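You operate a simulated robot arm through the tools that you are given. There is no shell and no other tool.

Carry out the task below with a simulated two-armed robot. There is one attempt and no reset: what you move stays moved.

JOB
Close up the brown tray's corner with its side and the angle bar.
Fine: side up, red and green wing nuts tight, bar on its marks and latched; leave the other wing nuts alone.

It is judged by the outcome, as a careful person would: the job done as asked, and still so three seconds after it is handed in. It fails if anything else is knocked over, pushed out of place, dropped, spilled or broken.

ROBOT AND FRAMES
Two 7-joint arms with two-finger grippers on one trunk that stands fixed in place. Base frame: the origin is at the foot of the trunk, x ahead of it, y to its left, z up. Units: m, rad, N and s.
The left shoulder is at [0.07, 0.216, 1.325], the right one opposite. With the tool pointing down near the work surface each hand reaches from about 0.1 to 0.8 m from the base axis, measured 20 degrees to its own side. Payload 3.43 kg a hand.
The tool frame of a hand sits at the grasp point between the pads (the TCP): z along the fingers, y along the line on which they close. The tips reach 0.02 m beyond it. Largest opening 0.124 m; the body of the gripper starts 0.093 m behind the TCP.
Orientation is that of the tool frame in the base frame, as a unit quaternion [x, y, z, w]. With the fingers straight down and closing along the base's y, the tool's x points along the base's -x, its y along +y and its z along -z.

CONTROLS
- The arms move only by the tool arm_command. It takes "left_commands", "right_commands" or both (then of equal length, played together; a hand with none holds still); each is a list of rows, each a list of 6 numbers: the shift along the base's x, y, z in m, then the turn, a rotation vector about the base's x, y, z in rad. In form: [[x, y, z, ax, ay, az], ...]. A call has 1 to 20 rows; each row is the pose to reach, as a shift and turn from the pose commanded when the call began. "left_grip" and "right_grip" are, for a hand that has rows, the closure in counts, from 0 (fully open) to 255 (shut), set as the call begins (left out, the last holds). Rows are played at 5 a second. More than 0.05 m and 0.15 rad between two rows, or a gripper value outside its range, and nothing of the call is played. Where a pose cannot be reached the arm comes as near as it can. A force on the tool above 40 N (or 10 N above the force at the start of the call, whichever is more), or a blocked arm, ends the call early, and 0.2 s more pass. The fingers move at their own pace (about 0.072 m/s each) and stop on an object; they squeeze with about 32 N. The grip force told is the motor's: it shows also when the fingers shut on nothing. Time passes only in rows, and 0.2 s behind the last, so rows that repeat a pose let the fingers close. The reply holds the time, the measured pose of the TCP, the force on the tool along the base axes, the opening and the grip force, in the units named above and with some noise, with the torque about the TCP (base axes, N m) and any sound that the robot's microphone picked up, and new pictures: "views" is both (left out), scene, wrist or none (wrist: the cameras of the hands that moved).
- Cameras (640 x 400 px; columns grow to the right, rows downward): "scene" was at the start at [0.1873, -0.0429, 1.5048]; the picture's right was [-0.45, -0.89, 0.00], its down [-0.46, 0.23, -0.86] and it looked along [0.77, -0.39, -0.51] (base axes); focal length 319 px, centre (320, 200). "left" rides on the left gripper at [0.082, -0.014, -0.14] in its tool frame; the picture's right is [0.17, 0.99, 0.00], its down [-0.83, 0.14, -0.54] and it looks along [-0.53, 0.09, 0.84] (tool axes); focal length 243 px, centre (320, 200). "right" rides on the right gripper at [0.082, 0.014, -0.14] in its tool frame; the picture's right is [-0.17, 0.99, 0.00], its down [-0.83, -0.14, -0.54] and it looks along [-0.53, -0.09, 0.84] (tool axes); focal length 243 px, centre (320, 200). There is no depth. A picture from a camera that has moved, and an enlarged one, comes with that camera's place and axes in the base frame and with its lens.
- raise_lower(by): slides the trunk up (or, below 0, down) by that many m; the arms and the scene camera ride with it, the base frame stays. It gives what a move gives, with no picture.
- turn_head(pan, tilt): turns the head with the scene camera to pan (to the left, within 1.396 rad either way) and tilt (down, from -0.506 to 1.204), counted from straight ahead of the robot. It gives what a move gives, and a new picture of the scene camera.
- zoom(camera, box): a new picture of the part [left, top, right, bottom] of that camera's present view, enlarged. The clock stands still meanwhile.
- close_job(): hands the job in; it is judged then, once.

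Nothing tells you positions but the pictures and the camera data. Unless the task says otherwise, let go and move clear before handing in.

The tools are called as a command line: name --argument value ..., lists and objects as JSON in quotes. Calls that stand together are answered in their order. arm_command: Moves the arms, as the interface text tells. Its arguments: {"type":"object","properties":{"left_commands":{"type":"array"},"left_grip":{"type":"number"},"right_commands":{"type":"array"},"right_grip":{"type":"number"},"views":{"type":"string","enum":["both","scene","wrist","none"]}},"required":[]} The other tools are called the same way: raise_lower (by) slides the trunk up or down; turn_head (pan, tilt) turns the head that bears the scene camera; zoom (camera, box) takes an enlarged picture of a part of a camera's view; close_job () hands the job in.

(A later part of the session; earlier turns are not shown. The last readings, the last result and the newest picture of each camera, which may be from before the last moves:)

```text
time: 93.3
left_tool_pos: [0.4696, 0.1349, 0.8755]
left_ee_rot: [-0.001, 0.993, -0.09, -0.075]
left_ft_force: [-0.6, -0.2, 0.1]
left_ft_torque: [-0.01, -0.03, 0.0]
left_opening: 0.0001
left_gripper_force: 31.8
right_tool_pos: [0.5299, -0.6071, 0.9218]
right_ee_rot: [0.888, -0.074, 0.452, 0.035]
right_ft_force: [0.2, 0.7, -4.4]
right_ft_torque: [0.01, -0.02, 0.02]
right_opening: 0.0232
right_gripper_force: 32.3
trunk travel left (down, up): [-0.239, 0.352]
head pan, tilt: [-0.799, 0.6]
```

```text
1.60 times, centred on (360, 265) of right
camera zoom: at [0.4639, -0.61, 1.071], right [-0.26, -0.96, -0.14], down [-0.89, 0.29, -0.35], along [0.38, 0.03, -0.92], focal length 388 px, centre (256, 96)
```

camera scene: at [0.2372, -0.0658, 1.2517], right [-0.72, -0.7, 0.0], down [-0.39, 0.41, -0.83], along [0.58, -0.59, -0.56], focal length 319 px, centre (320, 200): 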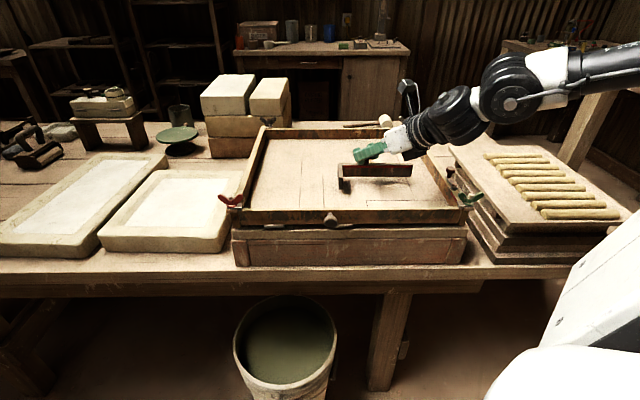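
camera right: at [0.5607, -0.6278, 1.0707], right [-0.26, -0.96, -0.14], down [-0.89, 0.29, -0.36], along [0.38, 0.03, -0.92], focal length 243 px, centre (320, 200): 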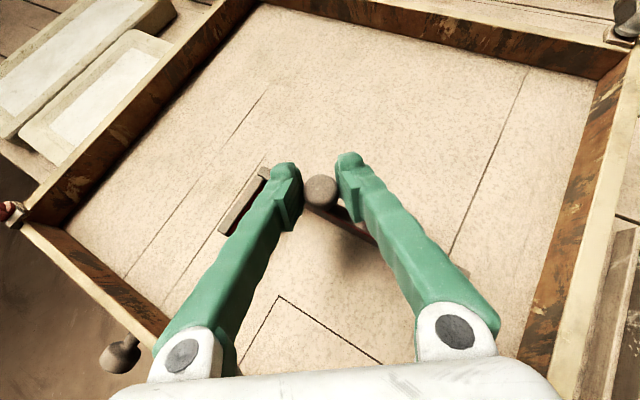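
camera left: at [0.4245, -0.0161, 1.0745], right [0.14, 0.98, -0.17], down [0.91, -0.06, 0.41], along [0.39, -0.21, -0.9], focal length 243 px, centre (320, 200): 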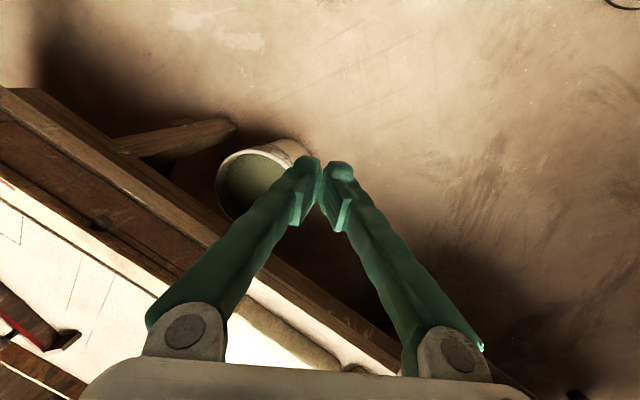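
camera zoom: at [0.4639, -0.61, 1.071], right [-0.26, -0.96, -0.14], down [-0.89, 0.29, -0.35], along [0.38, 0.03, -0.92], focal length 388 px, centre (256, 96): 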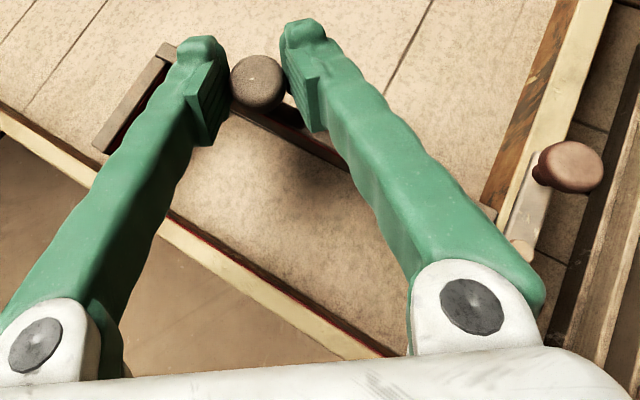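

Bar is lined up (corner within a few mm of the marks). I lower it to just above the floor, slightly far of the final spot.

arm_command --right_commands '[[0.0007, 0.0007, -0.005, 0, 0, 0], [0.0007, 0.0007, -0.01, 0, 0, 0], [0.0007, 0.0007, -0.0145, 0, 0, 0]]' --right_grip 255 --views "none"

zoom --camera "scene" --box '[340, 140, 480, 240]'

zoom --camera "scene" --box '[360, 180, 410, 215]'

zoom --camera "scene" --box '[430, 170, 480, 215]'

```text
time: 94.1
left_tool_pos: [0.47, 0.1344, 0.8745]
left_ee_rot: [-0.002, 0.993, -0.09, -0.075]
left_ft_force: [-0.4, 0.5, 0.2]
left_ft_torque: [-0.02, 0.04, 0.01]
left_opening: 0.0003
left_gripper_force: 31.4
right_tool_pos: [0.5329, -0.6065, 0.9064]
right_ee_rot: [0.888, -0.075, 0.453, 0.036]
right_ft_force: [0.5, 0.7, -5.0]
right_ft_torque: [0.01, -0.01, 0.0]
right_opening: 0.0227
right_gripper_force: 32.4
trunk travel left (down, up): [-0.239, 0.352]
head pan, tilt: [-0.799, 0.6]
```

```text
4.00 times, centred on (410, 190) of scene
camera zoom: at [0.2381, -0.0663, 1.2514], right [-0.72, -0.7, 0.0], down [-0.39, 0.41, -0.82], along [0.57, -0.59, -0.57], focal length 1277 px, centre (-40, 240)
```

zoom: 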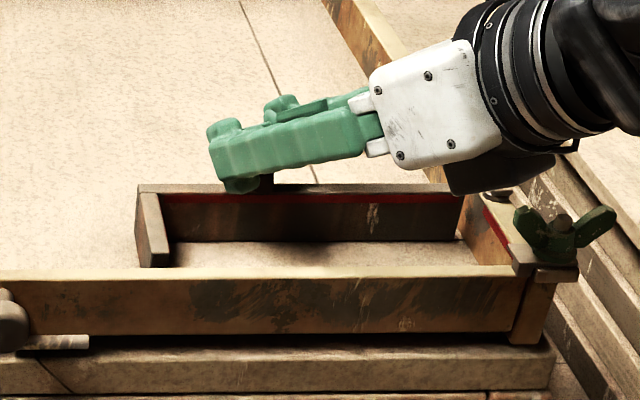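

```text
11.43 times, centred on (385, 198) of scene
camera zoom: at [0.2381, -0.0663, 1.2514], right [-0.72, -0.7, 0.0], down [-0.39, 0.41, -0.82], along [0.57, -0.59, -0.57], focal length 3650 px, centre (-423, 229)
```

zoom: 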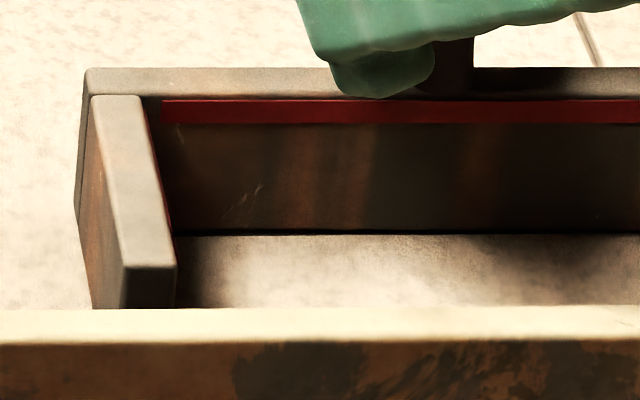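

```text
8.89 times, centred on (455, 192) of scene
camera zoom: at [0.2381, -0.0663, 1.2514], right [-0.72, -0.7, 0.0], down [-0.39, 0.41, -0.82], along [0.57, -0.59, -0.57], focal length 2838 px, centre (-880, 267)
```

zoom: 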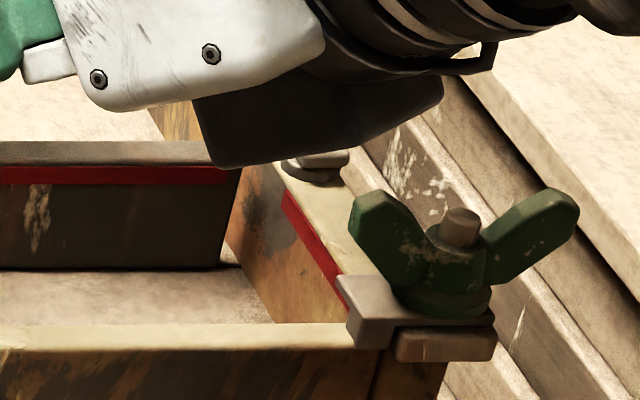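

zoom --camera "right" --box '[200, 140, 400, 280]'

zoom --camera "right" --box '[380, 180, 580, 320]'

```text
2.86 times, centred on (300, 210) of right
camera zoom: at [0.4661, -0.6098, 1.0559], right [-0.26, -0.96, -0.14], down [-0.89, 0.29, -0.35], along [0.38, 0.03, -0.92], focal length 693 px, centre (377, 171)
```

zoom: 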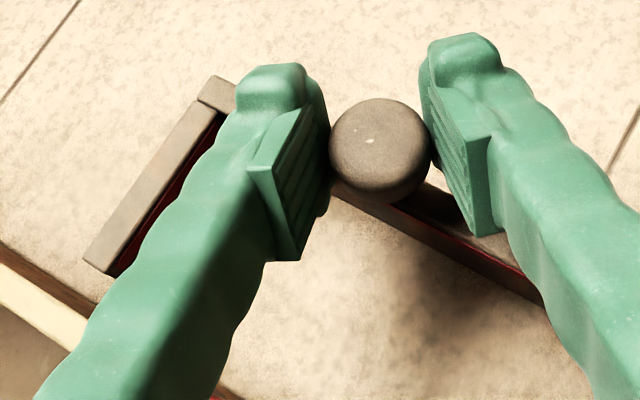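

```text
2.86 times, centred on (480, 250) of right
camera zoom: at [0.4661, -0.6098, 1.0559], right [-0.26, -0.96, -0.14], down [-0.89, 0.29, -0.35], along [0.38, 0.03, -0.92], focal length 693 px, centre (-137, 57)
```

zoom: 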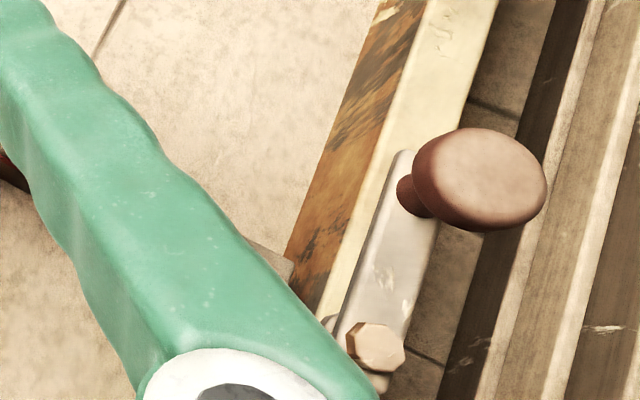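

arm_command --right_commands '[[-0.002, 0.0005, 0, 0, 0, 0], [-0.004, 0.001, 0, 0, 0, 0], [-0.0056, 0.0015, 0, 0, 0, 0]]' --right_grip 255 --views "none"

zoom --camera "right" --box '[200, 140, 400, 280]'

zoom --camera "scene" --box '[430, 170, 480, 215]'

zoom --camera "scene" --box '[360, 180, 410, 215]'

```text
time: 94.9
left_tool_pos: [0.4682, 0.1349, 0.8745]
left_ee_rot: [-0.002, 0.993, -0.09, -0.075]
left_ft_force: [-0.8, 0.0, -0.3]
left_ft_torque: [0.01, -0.02, -0.03]
left_opening: 0.0
left_gripper_force: 32.3
right_tool_pos: [0.5263, -0.6066, 0.9066]
right_ee_rot: [0.887, -0.075, 0.454, 0.035]
right_ft_force: [0.1, -0.3, -5.1]
right_ft_torque: [0.01, 0.0, 0.02]
right_opening: 0.0227
right_gripper_force: 31.8
trunk travel left (down, up): [-0.239, 0.352]
head pan, tilt: [-0.799, 0.6]
```

```text
2.86 times, centred on (300, 210) of right
camera zoom: at [0.4606, -0.6084, 1.0558], right [-0.26, -0.96, -0.14], down [-0.89, 0.29, -0.36], along [0.38, 0.03, -0.92], focal length 693 px, centre (377, 171)
```

zoom: 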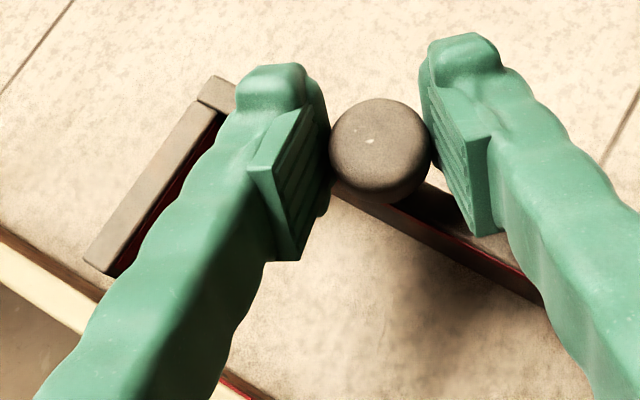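

```text
8.89 times, centred on (455, 192) of scene
camera zoom: at [0.2379, -0.0661, 1.2515], right [-0.72, -0.7, 0.0], down [-0.39, 0.41, -0.82], along [0.58, -0.59, -0.57], focal length 2838 px, centre (-880, 267)
```

zoom: 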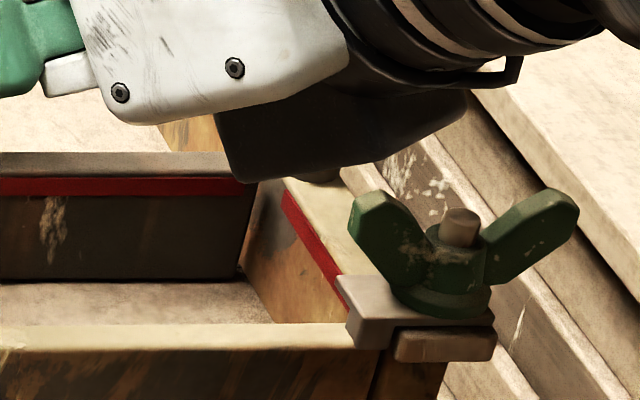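

```text
11.43 times, centred on (385, 198) of scene
camera zoom: at [0.2379, -0.0661, 1.2515], right [-0.72, -0.7, 0.0], down [-0.39, 0.41, -0.82], along [0.58, -0.59, -0.57], focal length 3650 px, centre (-423, 229)
```

zoom: 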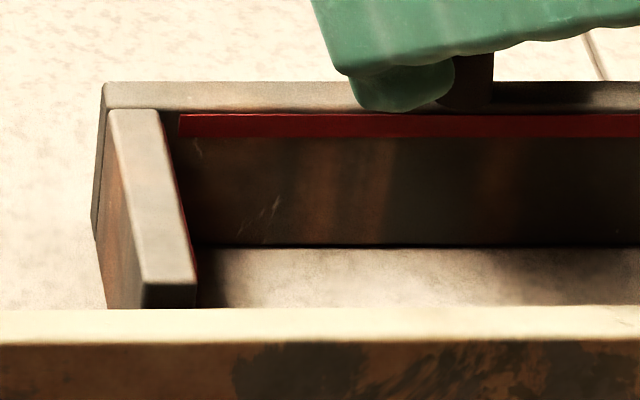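

arm_command --right_commands '[[-0.0022, 0.0015, 0, 0, 0, 0], [-0.0043, 0.003, 0, 0, 0, 0], [-0.0043, 0.003, -0.0015, 0, 0, 0]]' --right_grip 255 --views "none"

zoom --camera "right" --box '[200, 140, 400, 280]'

zoom --camera "scene" --box '[430, 170, 480, 215]'

zoom --camera "scene" --box '[360, 180, 410, 215]'

```text
time: 95.7
left_tool_pos: [0.47, 0.1352, 0.875]
left_ee_rot: [-0.001, 0.993, -0.09, -0.075]
left_ft_force: [-0.4, 0.1, -0.6]
left_ft_torque: [-0.02, 0.03, -0.01]
left_opening: 0.0
left_gripper_force: 31.1
right_tool_pos: [0.5213, -0.6027, 0.906]
right_ee_rot: [0.888, -0.076, 0.453, 0.036]
right_ft_force: [-0.3, -1.4, -0.2]
right_ft_torque: [0.04, 0.05, 0.02]
right_opening: 0.0228
right_gripper_force: 31.8
trunk travel left (down, up): [-0.239, 0.352]
head pan, tilt: [-0.799, 0.6]
```

```text
2.86 times, centred on (300, 210) of right
camera zoom: at [0.456, -0.6059, 1.055], right [-0.26, -0.96, -0.14], down [-0.89, 0.29, -0.36], along [0.38, 0.03, -0.92], focal length 693 px, centre (377, 171)
```

zoom: 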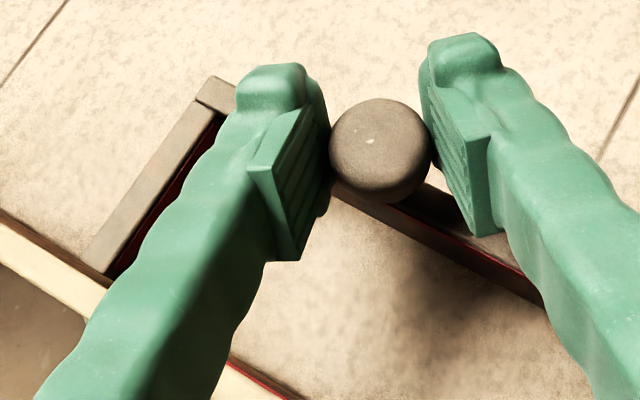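

```text
8.89 times, centred on (455, 192) of scene
camera zoom: at [0.2377, -0.066, 1.2516], right [-0.72, -0.7, 0.0], down [-0.39, 0.41, -0.82], along [0.58, -0.59, -0.57], focal length 2838 px, centre (-880, 267)
```

zoom: 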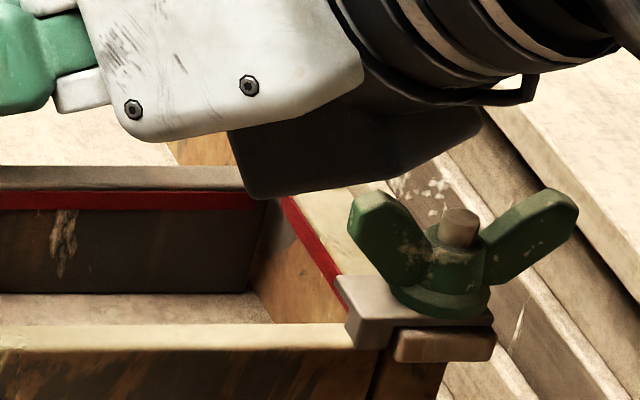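

```text
11.43 times, centred on (385, 198) of scene
camera zoom: at [0.2377, -0.066, 1.2516], right [-0.72, -0.7, 0.0], down [-0.39, 0.41, -0.82], along [0.58, -0.59, -0.57], focal length 3650 px, centre (-423, 229)
```

zoom: 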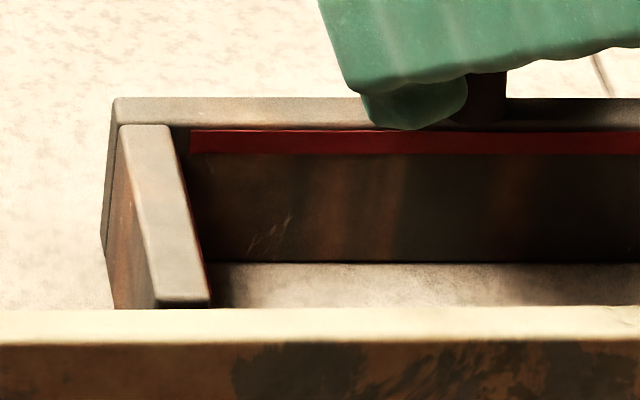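

The bar rests on the floor within about 1 mm of its marks, against the wall end. I release it and retreat.

arm_command --right_commands '[[0, 0, 0, 0, 0, 0], [0, 0, 0, 0, 0, 0], [0, 0, 0, 0, 0, 0], [-0.01, 0.0015, 0.012, 0, 0, 0], [-0.02, 0.003, 0.03, 0, 0, 0], [-0.02, 0.003, 0.06, 0, 0, 0], [-0.01, 0.003, 0.1, 0, 0, 0]]' --right_grip 110 --views "both"

zoom --camera "scene" --box '[340, 140, 500, 240]'

zoom --camera "right" --box '[160, 140, 560, 390]'

```text
time: 97.3
left_tool_pos: [0.47, 0.1345, 0.8747]
left_ee_rot: [-0.001, 0.993, -0.09, -0.075]
left_ft_force: [-0.7, 0.5, 0.0]
left_ft_torque: [-0.06, 0.02, 0.01]
left_opening: 0.0
left_gripper_force: 32.2
right_tool_pos: [0.5118, -0.6005, 1.006]
right_ee_rot: [0.888, -0.075, 0.453, 0.036]
right_ft_force: [-0.2, 0.7, -0.3]
right_ft_torque: [0.06, -0.01, 0.01]
right_opening: 0.0707
right_gripper_force: 0.0
trunk travel left (down, up): [-0.239, 0.352]
head pan, tilt: [-0.799, 0.6]
camera scene: at [0.2374, -0.0651, 1.2516], right [-0.72, -0.7, 0.0], down [-0.39, 0.4, -0.83], along [0.58, -0.59, -0.56], focal length 319 px, centre (320, 200)
camera right: at [0.4458, -0.6026, 1.1549], right [-0.26, -0.96, -0.14], down [-0.89, 0.29, -0.36], along [0.38, 0.03, -0.92], focal length 243 px, centre (320, 200)
```

scene: 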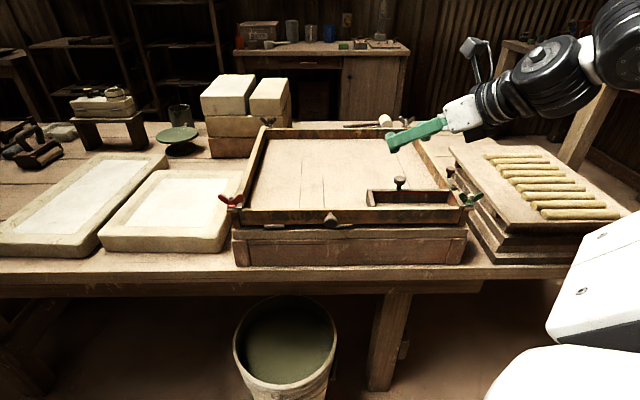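
right: 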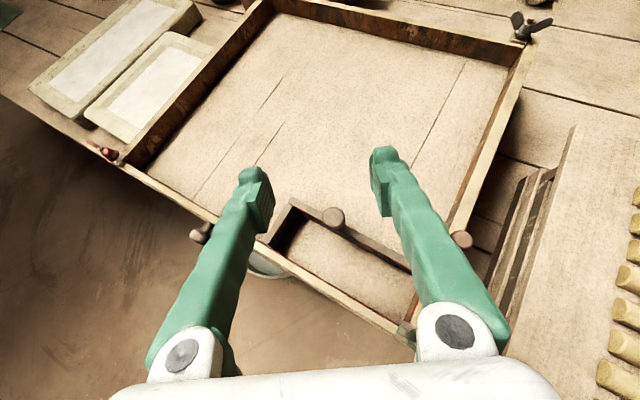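

```text
4.00 times, centred on (420, 190) of scene
camera zoom: at [0.2374, -0.0651, 1.2516], right [-0.72, -0.7, 0.0], down [-0.39, 0.4, -0.83], along [0.58, -0.59, -0.56], focal length 1277 px, centre (-80, 240)
```

zoom: 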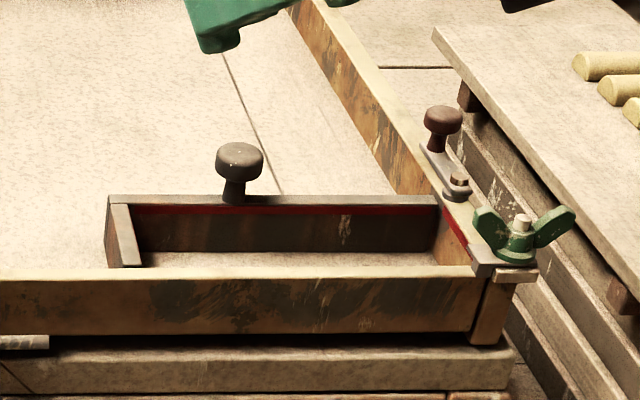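

```text
1.60 times, centred on (360, 265) of right
camera zoom: at [0.4458, -0.6026, 1.1549], right [-0.26, -0.96, -0.14], down [-0.89, 0.29, -0.36], along [0.38, 0.03, -0.92], focal length 388 px, centre (256, 96)
```

zoom: 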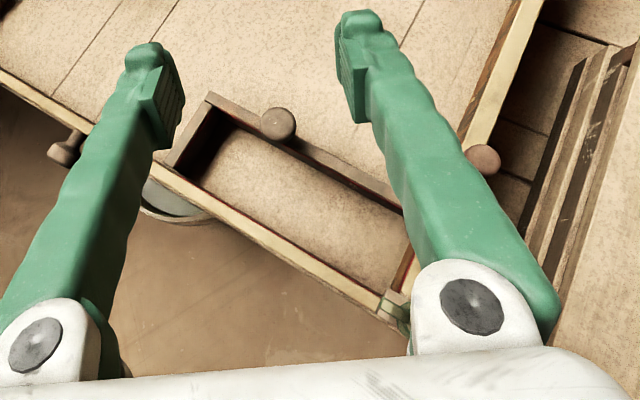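

The bar now closes off the corner neatly. Next the latch lever: I'll reduce the tilt and go above its knob (~[0.466, -0.716]).

arm_command --right_commands '[[-0.0115, -0.029, 0, 0.0163, 0.0985, 0], [-0.023, -0.058, 0, 0.0325, 0.197, 0], [-0.0345, -0.087, 0, 0.0488, 0.2955, 0], [-0.046, -0.116, -0.01, 0.065, 0.394, 0]]' --right_grip 150 --views "both"

zoom --camera "right" --box '[220, 90, 420, 230]'

zoom --camera "scene" --box '[420, 140, 500, 220]'

```text
time: 98.3
left_tool_pos: [0.4699, 0.1348, 0.8741]
left_ee_rot: [-0.002, 0.993, -0.09, -0.075]
left_ft_force: [0.6, -0.9, 0.4]
left_ft_torque: [0.06, 0.0, 0.02]
left_opening: 0.0
left_gripper_force: 32.4
right_tool_pos: [0.4651, -0.7151, 0.9951]
right_ee_rot: [0.96, -0.081, 0.267, 0.02]
right_ft_force: [-0.3, 0.2, 0.5]
right_ft_torque: [0.02, 0.01, 0.0]
right_opening: 0.0511
right_gripper_force: 0.1
trunk travel left (down, up): [-0.239, 0.352]
head pan, tilt: [-0.799, 0.6]
camera scene: at [0.2383, -0.0664, 1.2513], right [-0.72, -0.7, 0.0], down [-0.39, 0.41, -0.82], along [0.57, -0.59, -0.57], focal length 319 px, centre (320, 200)
camera right: at [0.4622, -0.7295, 1.1576], right [-0.3, -0.95, -0.09], down [-0.95, 0.3, 0.03], along [-0.01, 0.1, -1.0], focal length 243 px, centre (320, 200)
```

scene: 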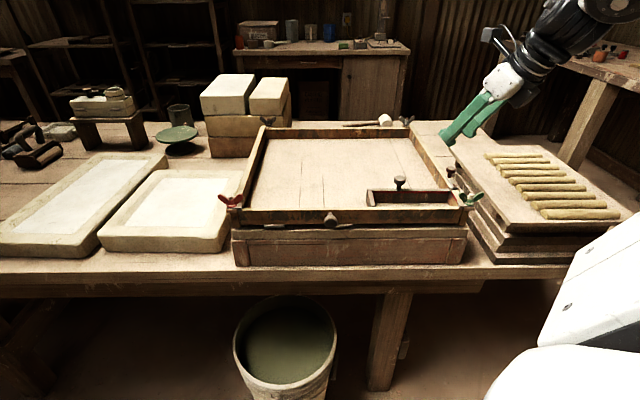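
right: 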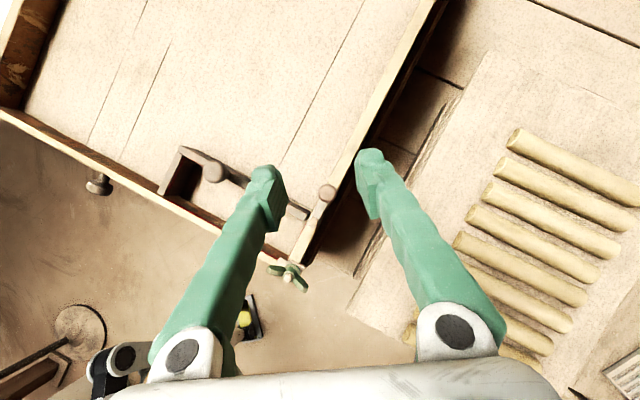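

```text
2.86 times, centred on (320, 160) of right
camera zoom: at [0.4622, -0.7295, 1.1576], right [-0.3, -0.95, -0.09], down [-0.95, 0.3, 0.03], along [-0.01, 0.1, -1.0], focal length 693 px, centre (320, 314)
```

zoom: 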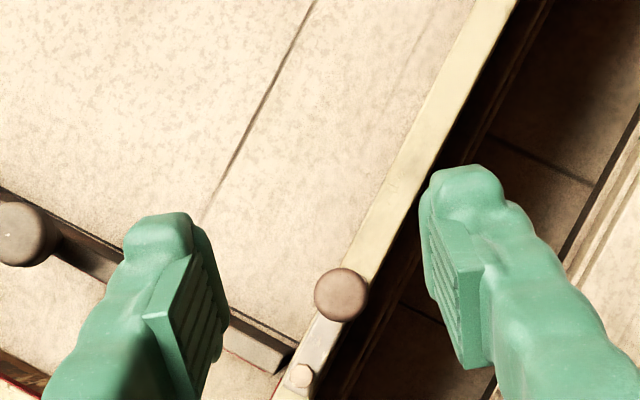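

```text
5.00 times, centred on (460, 180) of scene
camera zoom: at [0.2383, -0.0664, 1.2513], right [-0.72, -0.7, 0.0], down [-0.39, 0.41, -0.82], along [0.57, -0.59, -0.57], focal length 1597 px, centre (-380, 300)
```

zoom: 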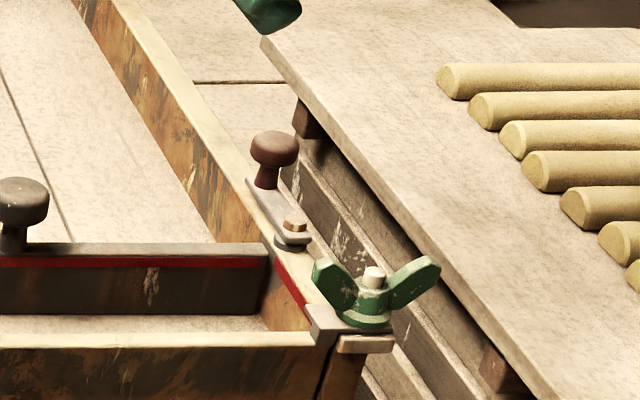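

I see the lever clearly: pivot ≈[0.441, -0.690], knob ≈[0.466, -0.714], needing a 90° counter-clockwise swing over the bar end. Descending to cage the knob.

arm_command --right_commands '[[0.0009, 0.0014, -0.03, 0, 0, 0], [0.0009, 0.0014, -0.055, 0, 0, 0], [0.0009, 0.0014, -0.078, 0, 0, 0]]' --right_grip 160 --views "none"

zoom --camera "right" --box '[220, 110, 420, 250]'

zoom --camera "scene" --box '[420, 140, 500, 220]'

```text
time: 99.1
left_tool_pos: [0.4689, 0.1343, 0.8757]
left_ee_rot: [-0.002, 0.993, -0.089, -0.075]
left_ft_force: [-0.1, 0.1, 0.4]
left_ft_torque: [0.04, 0.03, -0.01]
left_opening: 0.0001
left_gripper_force: 31.7
right_tool_pos: [0.4681, -0.7145, 0.9161]
right_ee_rot: [0.96, -0.081, 0.267, 0.021]
right_ft_force: [0.0, 0.2, 0.5]
right_ft_torque: [0.01, 0.02, 0.02]
right_opening: 0.0463
right_gripper_force: 0.0
trunk travel left (down, up): [-0.239, 0.352]
head pan, tilt: [-0.799, 0.6]
```

```text
2.86 times, centred on (320, 180) of right
camera zoom: at [0.4635, -0.7275, 1.0799], right [-0.3, -0.95, -0.09], down [-0.95, 0.3, 0.03], along [0.0, 0.09, -1.0], focal length 693 px, centre (320, 257)
```

zoom: 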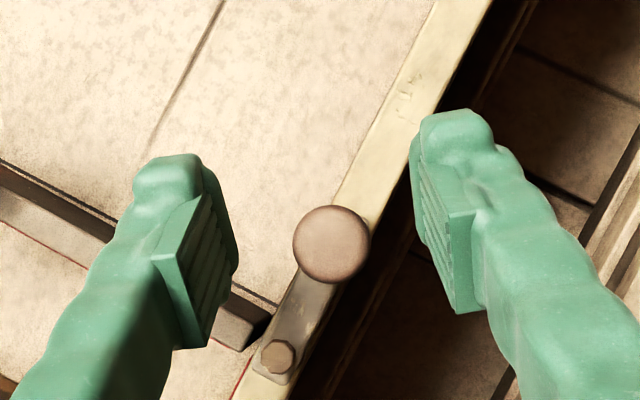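

```text
5.00 times, centred on (460, 180) of scene
camera zoom: at [0.238, -0.0664, 1.2514], right [-0.72, -0.7, 0.0], down [-0.39, 0.41, -0.82], along [0.58, -0.59, -0.57], focal length 1597 px, centre (-380, 300)
```

zoom: 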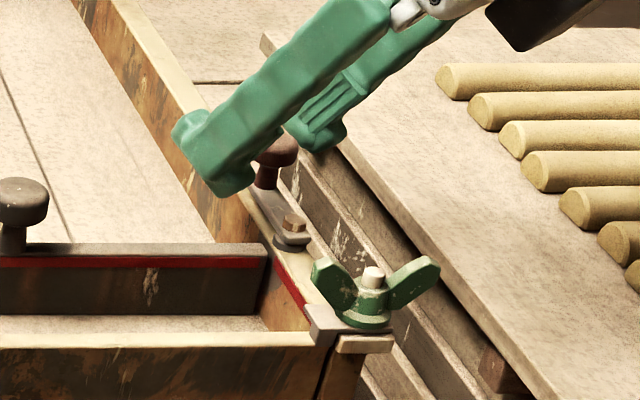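

arm_command --right_commands '[[0, 0, 0, 0, 0, 0], [0, 0, 0, 0, 0, 0], [0.003, 0.0036, 0, 0, 0, 0], [0.0054, 0.0078, 0, 0, 0, 0], [0.0087, 0.0168, 0, 0, 0, 0], [0.0098, 0.026, 0, 0, 0, 0]]' --right_grip 200 --views "none"

zoom --camera "right" --box '[220, 110, 420, 250]'

zoom --camera "scene" --box '[420, 140, 500, 220]'

```text
time: 100.5
left_tool_pos: [0.4698, 0.1347, 0.8753]
left_ee_rot: [-0.001, 0.993, -0.09, -0.075]
left_ft_force: [-1.0, 0.4, -0.2]
left_ft_torque: [0.06, -0.05, 0.02]
left_opening: 0.0002
left_gripper_force: 32.1
right_tool_pos: [0.4763, -0.6871, 0.9152]
right_ee_rot: [0.96, -0.081, 0.268, 0.02]
right_ft_force: [0.3, -1.0, 1.1]
right_ft_torque: [-0.02, 0.01, 0.02]
right_opening: 0.027
right_gripper_force: 0.2
trunk travel left (down, up): [-0.239, 0.352]
head pan, tilt: [-0.799, 0.6]
```

```text
2.86 times, centred on (320, 180) of right
camera zoom: at [0.4726, -0.7008, 1.0801], right [-0.3, -0.95, -0.09], down [-0.95, 0.3, 0.03], along [0.0, 0.09, -1.0], focal length 693 px, centre (320, 257)
```

zoom: 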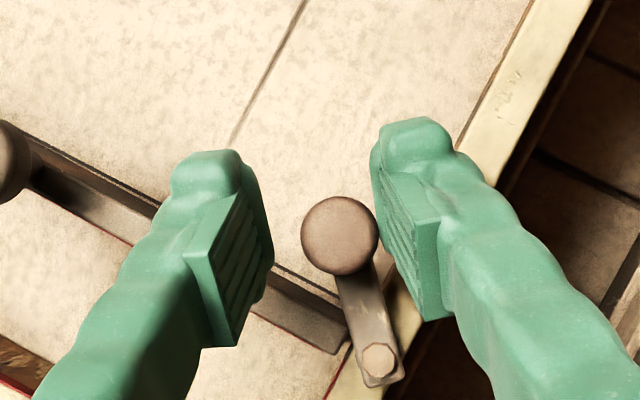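

```text
5.00 times, centred on (460, 180) of scene
camera zoom: at [0.2376, -0.0657, 1.2516], right [-0.72, -0.7, 0.0], down [-0.39, 0.41, -0.83], along [0.58, -0.59, -0.56], focal length 1597 px, centre (-380, 300)
```

zoom: 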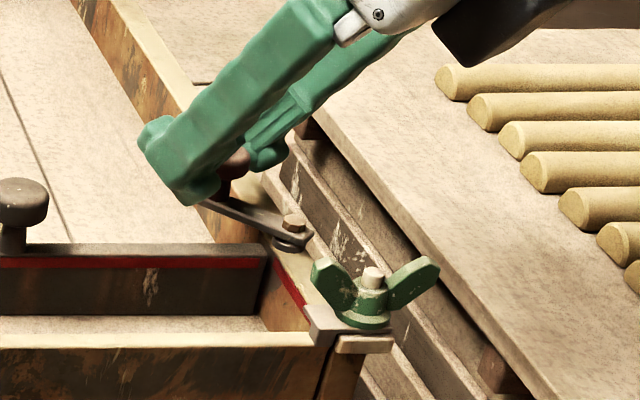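

The lever swings freely, now about 45°. Continue to 90°.

arm_command --right_commands '[[-0.0005, 0.0053, 0, 0, 0, 0], [-0.0013, 0.0105, 0, 0, 0, 0], [-0.003, 0.0147, 0, 0, 0, 0], [-0.0049, 0.0188, 0, 0, 0, 0], [-0.0077, 0.0226, 0, 0, 0, 0]]' --right_grip 200 --views "none"

zoom --camera "right" --box '[220, 110, 420, 250]'

zoom --camera "scene" --box '[400, 150, 480, 220]'

```text
time: 101.7
left_tool_pos: [0.4693, 0.1345, 0.8753]
left_ee_rot: [-0.002, 0.993, -0.09, -0.075]
left_ft_force: [-0.6, 0.7, 0.1]
left_ft_torque: [0.04, 0.02, -0.01]
left_opening: 0.0001
left_gripper_force: 31.5
right_tool_pos: [0.4676, -0.6642, 0.9171]
right_ee_rot: [0.96, -0.081, 0.268, 0.02]
right_ft_force: [-0.2, -0.2, 0.0]
right_ft_torque: [0.02, -0.01, 0.01]
right_opening: 0.0267
right_gripper_force: 0.3
trunk travel left (down, up): [-0.239, 0.352]
head pan, tilt: [-0.799, 0.6]
```

```text
2.86 times, centred on (320, 180) of right
camera zoom: at [0.4648, -0.6783, 1.0805], right [-0.3, -0.95, -0.09], down [-0.95, 0.3, 0.03], along [0.0, 0.09, -1.0], focal length 693 px, centre (320, 257)
```

zoom: 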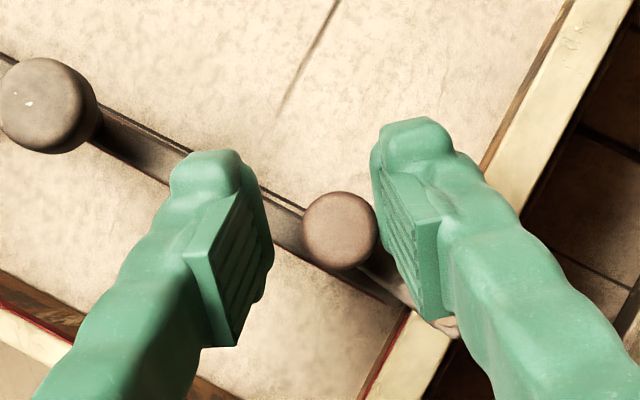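

```text
5.71 times, centred on (440, 185) of scene
camera zoom: at [0.2375, -0.0657, 1.2516], right [-0.72, -0.7, 0.0], down [-0.39, 0.41, -0.83], along [0.58, -0.59, -0.56], focal length 1825 px, centre (-366, 286)
```

zoom: 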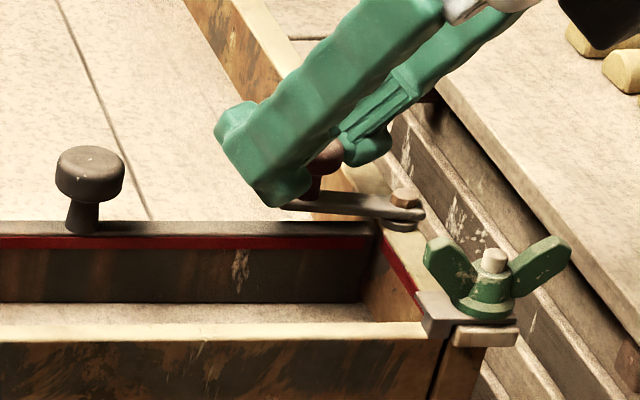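

arm_command --right_commands '[[-0.002, 0.0018, 0, 0, 0, 0], [-0.004, 0.0036, 0, 0, 0, 0]]' --right_grip 200 --views "none"

zoom --camera "right" --box '[220, 110, 420, 250]'

zoom --camera "scene" --box '[400, 150, 480, 220]'

```text
time: 102.3
left_tool_pos: [0.4688, 0.1353, 0.8752]
left_ee_rot: [-0.001, 0.993, -0.09, -0.075]
left_ft_force: [0.2, 0.1, 0.7]
left_ft_torque: [0.02, -0.05, 0.02]
left_opening: 0.0
left_gripper_force: 32.0
right_tool_pos: [0.4654, -0.6613, 0.9179]
right_ee_rot: [0.96, -0.081, 0.268, 0.021]
right_ft_force: [-1.1, -0.4, 0.3]
right_ft_torque: [-0.03, 0.02, -0.02]
right_opening: 0.0271
right_gripper_force: 0.5
trunk travel left (down, up): [-0.239, 0.352]
head pan, tilt: [-0.799, 0.6]
```

```text
2.86 times, centred on (320, 180) of right
camera zoom: at [0.4608, -0.6751, 1.0805], right [-0.3, -0.95, -0.09], down [-0.95, 0.3, 0.03], along [0.0, 0.09, -1.0], focal length 693 px, centre (320, 257)
```

zoom: 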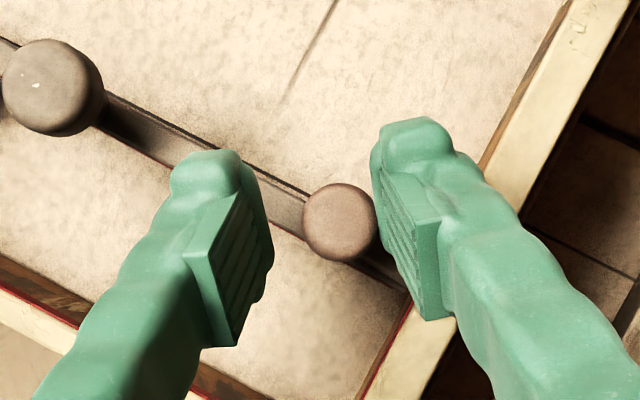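

```text
5.71 times, centred on (440, 185) of scene
camera zoom: at [0.2375, -0.0658, 1.2516], right [-0.72, -0.7, 0.0], down [-0.39, 0.41, -0.83], along [0.58, -0.59, -0.56], focal length 1825 px, centre (-366, 286)
```

zoom: 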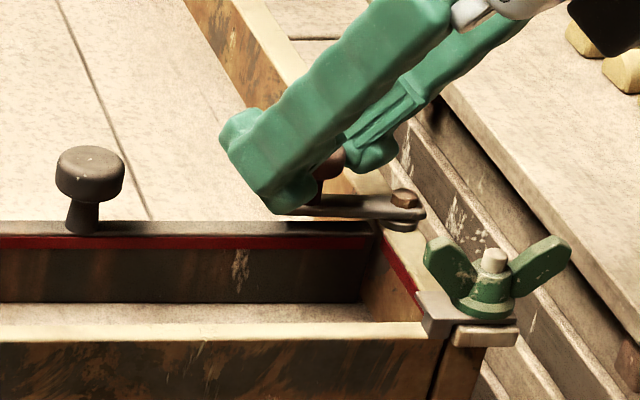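

arm_command --right_commands '[[-0.001, 0.0012, 0, 0, 0, 0], [-0.002, 0.0024, 0, 0, 0, 0], [-0.003, 0.0036, 0, 0, 0, 0]]' --right_grip 200 --views "none"

zoom --camera "right" --box '[220, 110, 420, 250]'

zoom --camera "scene" --box '[400, 150, 480, 220]'

```text
time: 103.1
left_tool_pos: [0.47, 0.1347, 0.8746]
left_ee_rot: [-0.002, 0.993, -0.089, -0.075]
left_ft_force: [-0.9, -0.1, 0.2]
left_ft_torque: [-0.01, -0.01, 0.0]
left_opening: 0.0
left_gripper_force: 32.2
right_tool_pos: [0.462, -0.659, 0.9165]
right_ee_rot: [0.96, -0.08, 0.267, 0.021]
right_ft_force: [0.6, -2.2, 1.1]
right_ft_torque: [-0.06, 0.01, -0.01]
right_opening: 0.0282
right_gripper_force: 1.0
trunk travel left (down, up): [-0.239, 0.352]
head pan, tilt: [-0.799, 0.6]
```

```text
2.86 times, centred on (320, 180) of right
camera zoom: at [0.4575, -0.6719, 1.0798], right [-0.3, -0.95, -0.09], down [-0.95, 0.3, 0.03], along [0.0, 0.09, -1.0], focal length 693 px, centre (320, 257)
```

zoom: 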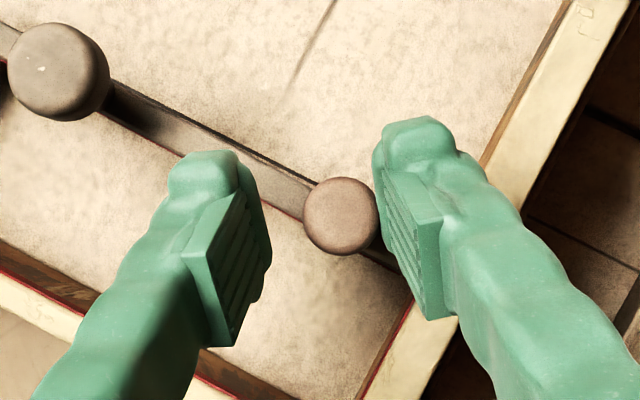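

```text
5.71 times, centred on (440, 185) of scene
camera zoom: at [0.2375, -0.066, 1.2516], right [-0.72, -0.7, 0.0], down [-0.39, 0.41, -0.83], along [0.58, -0.59, -0.56], focal length 1825 px, centre (-366, 286)
```

zoom: 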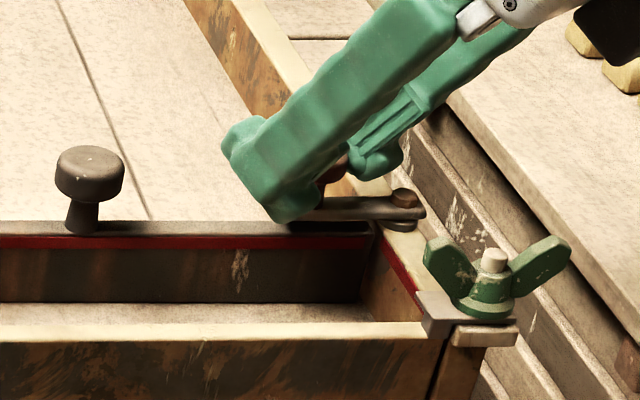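

arm_command --right_commands '[[-0.001, 0.0012, 0, 0, 0, 0], [-0.002, 0.0024, 0, 0, 0, 0]]' --right_grip 200 --views "none"

zoom --camera "right" --box '[220, 110, 420, 250]'

```text
time: 103.7
left_tool_pos: [0.4689, 0.1353, 0.8757]
left_ee_rot: [-0.002, 0.993, -0.091, -0.075]
left_ft_force: [0.0, 0.1, 0.4]
left_ft_torque: [-0.01, 0.03, 0.0]
left_opening: 0.0
left_gripper_force: 32.1
right_tool_pos: [0.4593, -0.6567, 0.9175]
right_ee_rot: [0.96, -0.081, 0.268, 0.02]
right_ft_force: [0.0, -5.8, 1.3]
right_ft_torque: [-0.11, -0.01, -0.04]
right_opening: 0.0303
right_gripper_force: 2.7
trunk travel left (down, up): [-0.239, 0.352]
head pan, tilt: [-0.799, 0.6]
```

```text
2.86 times, centred on (320, 180) of right
camera zoom: at [0.4556, -0.6701, 1.0802], right [-0.31, -0.95, -0.09], down [-0.95, 0.3, 0.03], along [0.0, 0.09, -1.0], focal length 693 px, centre (320, 257)
```

zoom: 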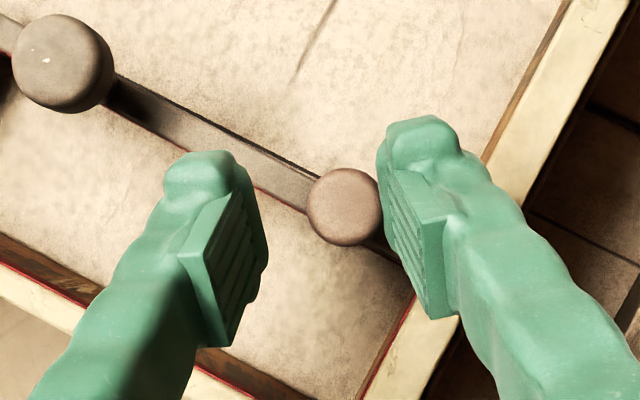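

The lever is against its end stop at ~90°, lying over the bar's end. I'll back off, open and rise clear.

arm_command --right_commands '[[0.001, -0.002, 0, 0, 0, 0], [0.0015, -0.003, 0, 0, 0, 0], [0.0015, -0.003, 0.0, 0, 0, 0], [0.0015, -0.003, 0.03, 0, 0, 0], [0.0015, -0.003, 0.07, 0, 0, 0], [0.0015, -0.003, 0.11, 0, 0, 0]]' --right_grip 150 --views "both"

zoom --camera "right" --box '[140, 90, 440, 300]'

zoom --camera "scene" --box '[340, 140, 500, 240]'

```text
time: 105.1
left_tool_pos: [0.4697, 0.1353, 0.8758]
left_ee_rot: [0.0, 0.993, -0.09, -0.075]
left_ft_force: [-0.8, 0.4, -0.7]
left_ft_torque: [0.0, -0.01, 0.03]
left_opening: 0.0
left_gripper_force: 32.5
right_tool_pos: [0.4606, -0.6575, 1.0284]
right_ee_rot: [0.96, -0.081, 0.268, 0.02]
right_ft_force: [0.0, 0.4, 0.3]
right_ft_torque: [-0.01, -0.01, 0.01]
right_opening: 0.0513
right_gripper_force: 0.1
trunk travel left (down, up): [-0.239, 0.352]
head pan, tilt: [-0.799, 0.6]
camera scene: at [0.2372, -0.065, 1.2517], right [-0.72, -0.7, 0.0], down [-0.39, 0.4, -0.83], along [0.58, -0.59, -0.56], focal length 319 px, centre (320, 200)
camera right: at [0.4564, -0.6713, 1.1909], right [-0.3, -0.95, -0.09], down [-0.95, 0.3, 0.03], along [0.0, 0.09, -1.0], focal length 243 px, centre (320, 200)
```

scene: 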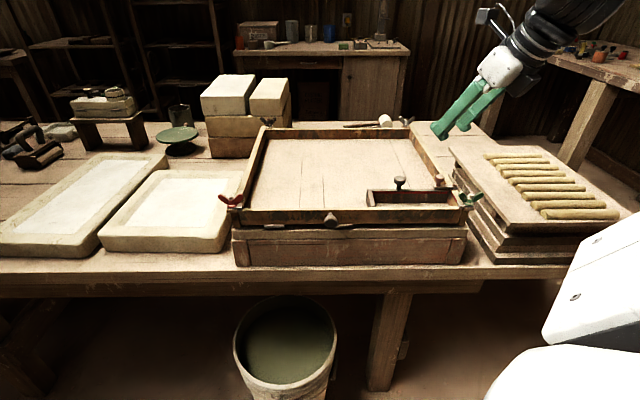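
right: 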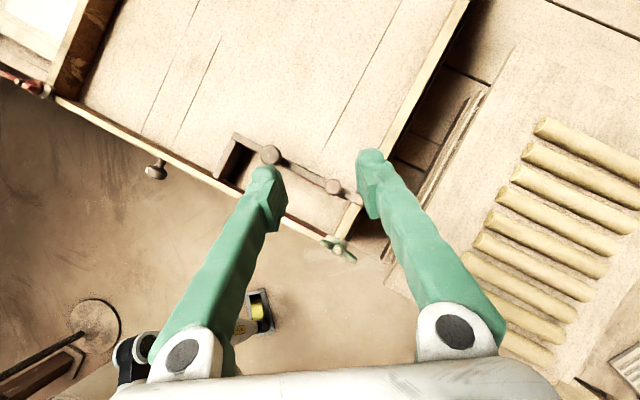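

```text
1.90 times, centred on (290, 195) of right
camera zoom: at [0.4564, -0.6713, 1.1909], right [-0.3, -0.95, -0.09], down [-0.95, 0.3, 0.03], along [0.0, 0.09, -1.0], focal length 462 px, centre (377, 210)
```

zoom: 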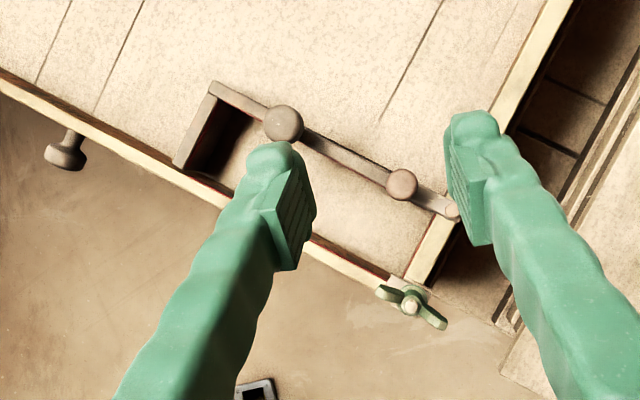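

```text
4.00 times, centred on (420, 190) of scene
camera zoom: at [0.2372, -0.065, 1.2517], right [-0.72, -0.7, 0.0], down [-0.39, 0.4, -0.83], along [0.58, -0.59, -0.56], focal length 1277 px, centre (-80, 240)
```

zoom: 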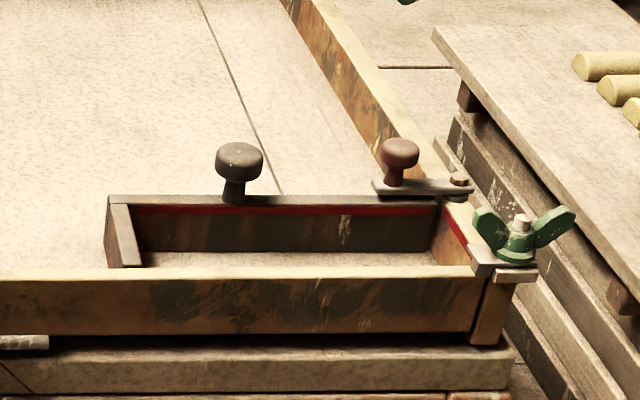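

Latched. I'll move the wrist camera over the far side of the bar to verify it against the marks.

arm_command --right_commands '[[0.039, 0.017, 0.01, 0, 0, 0], [0.078, 0.034, 0.01, 0, 0, 0], [0.117, 0.051, 0.01, 0, 0, 0], [0.156, 0.068, 0.01, 0, 0, 0]]' --right_grip 150 --views "wrist"

zoom --camera "right" --box '[260, 200, 460, 340]'

```text
time: 106.1
left_tool_pos: [0.4703, 0.1346, 0.8718]
left_ee_rot: [-0.001, 0.993, -0.089, -0.076]
left_ft_force: [-0.5, -0.4, 0.4]
left_ft_torque: [-0.03, 0.04, -0.02]
left_opening: 0.0
left_gripper_force: 32.1
right_tool_pos: [0.6181, -0.5904, 1.0362]
right_ee_rot: [0.96, -0.08, 0.267, 0.02]
right_ft_force: [0.2, 0.7, -0.2]
right_ft_torque: [-0.04, 0.05, -0.02]
right_opening: 0.051
right_gripper_force: 0.0
trunk travel left (down, up): [-0.239, 0.352]
head pan, tilt: [-0.799, 0.6]
camera right: at [0.6148, -0.6038, 1.2], right [-0.3, -0.95, -0.09], down [-0.95, 0.3, 0.03], along [0.0, 0.09, -1.0], focal length 243 px, centre (320, 200)
```

right: 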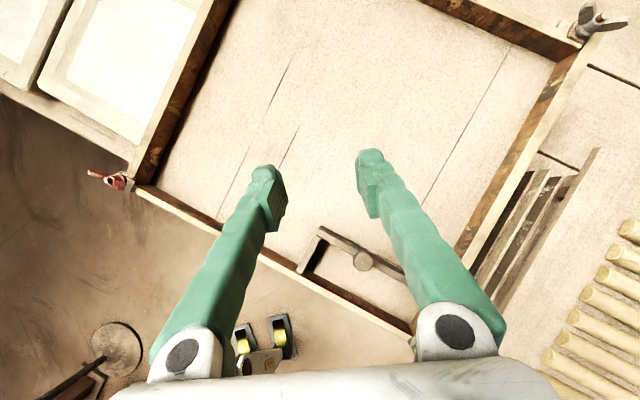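

```text
2.86 times, centred on (360, 270) of right
camera zoom: at [0.6148, -0.6038, 1.2], right [-0.3, -0.95, -0.09], down [-0.95, 0.3, 0.03], along [0.0, 0.09, -1.0], focal length 693 px, centre (206, 0)
```

zoom: 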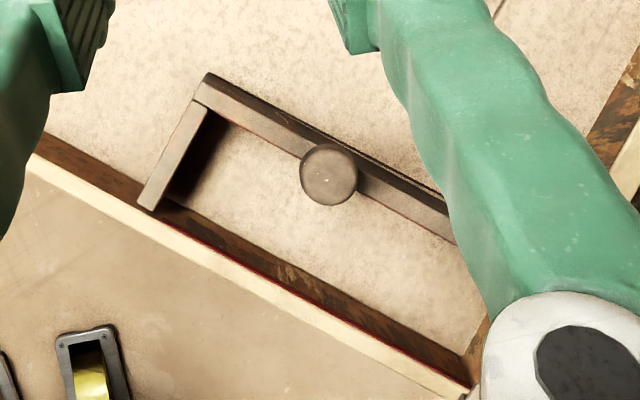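

zoom --camera "right" --box '[290, 215, 360, 285]'

zoom --camera "right" --box '[340, 220, 410, 290]'

```text
5.71 times, centred on (325, 250) of right
camera zoom: at [0.6148, -0.6038, 1.2], right [-0.3, -0.95, -0.09], down [-0.95, 0.3, 0.03], along [0.0, 0.09, -1.0], focal length 1386 px, centre (291, -86)
```

zoom: 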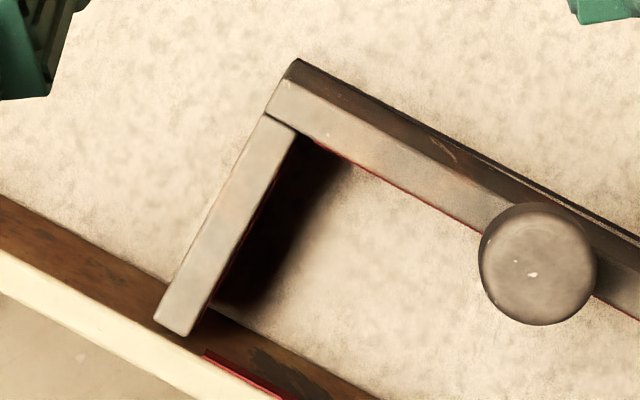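

```text
5.71 times, centred on (375, 255) of right
camera zoom: at [0.6148, -0.6038, 1.2], right [-0.3, -0.95, -0.09], down [-0.95, 0.3, 0.03], along [0.0, 0.09, -1.0], focal length 1386 px, centre (6, -114)
```

zoom: 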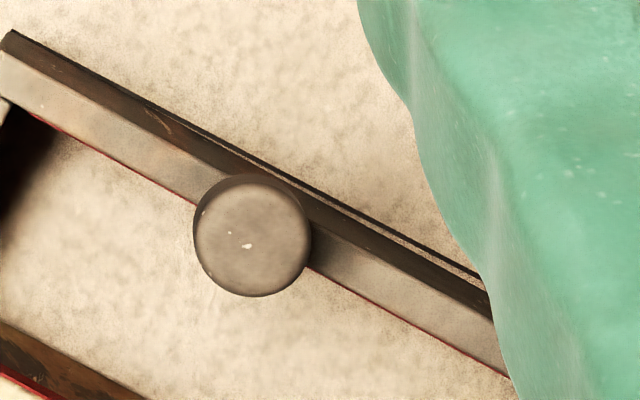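

arm_command --right_commands '[[-0.0428, -0.0277, 0, 0, 0, 0], [-0.0856, -0.0554, 0, 0, 0, 0], [-0.1, -0.08, 0, 0, 0, 0]]' --right_grip 150 --views "wrist"

zoom --camera "right" --box '[250, 160, 370, 260]'

```text
refused: row 1 steps farther than a row can; nothing moved
```

```text
4.00 times, centred on (310, 210) of right
camera zoom: at [0.6148, -0.6038, 1.2], right [-0.3, -0.95, -0.09], down [-0.95, 0.3, 0.03], along [0.0, 0.09, -1.0], focal length 970 px, centre (360, 160)
```

zoom: 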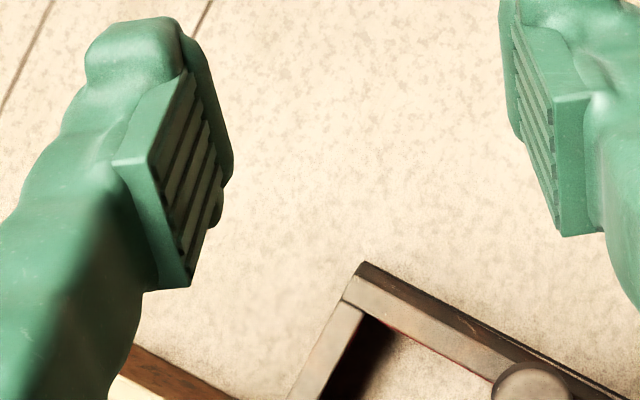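

arm_command --right_commands '[[-0.03, -0.021, 0, 0, 0, 0], [-0.06, -0.042, 0, 0, 0, 0], [-0.09, -0.063, 0, 0, 0, 0], [-0.1, -0.085, 0, 0, 0, 0]]' --right_grip 150 --views "wrist"

zoom --camera "right" --box '[250, 160, 370, 260]'

```text
time: 107.1
left_tool_pos: [0.4696, 0.1348, 0.8746]
left_ee_rot: [-0.001, 0.993, -0.09, -0.075]
left_ft_force: [0.6, -0.6, 0.4]
left_ft_torque: [0.03, 0.03, 0.02]
left_opening: 0.0
left_gripper_force: 32.2
right_tool_pos: [0.5165, -0.6767, 1.0355]
right_ee_rot: [0.96, -0.081, 0.268, 0.021]
right_ft_force: [-0.4, -0.1, 0.0]
right_ft_torque: [0.02, 0.02, -0.01]
right_opening: 0.0509
right_gripper_force: 0.2
trunk travel left (down, up): [-0.239, 0.352]
head pan, tilt: [-0.799, 0.6]
camera right: at [0.5132, -0.6894, 1.1995], right [-0.3, -0.95, -0.09], down [-0.95, 0.3, 0.03], along [0.0, 0.09, -1.0], focal length 243 px, centre (320, 200)
```

right: 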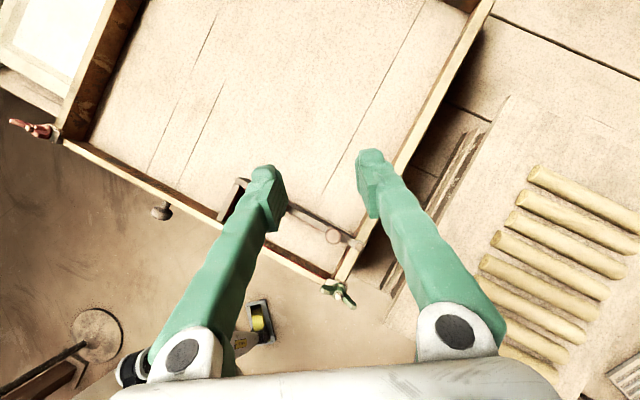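

```text
4.00 times, centred on (310, 210) of right
camera zoom: at [0.5132, -0.6894, 1.1995], right [-0.3, -0.95, -0.09], down [-0.95, 0.3, 0.03], along [0.0, 0.09, -1.0], focal length 970 px, centre (360, 160)
```

zoom: 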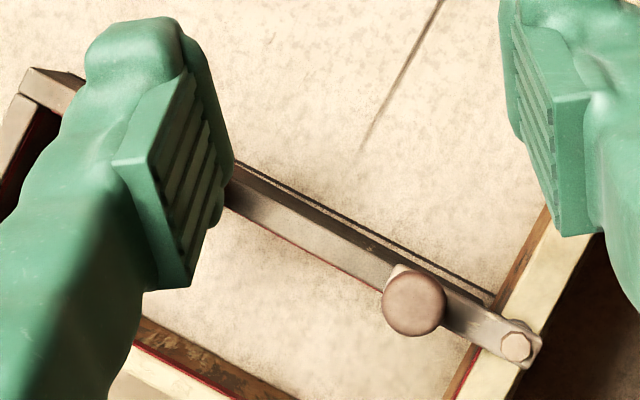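

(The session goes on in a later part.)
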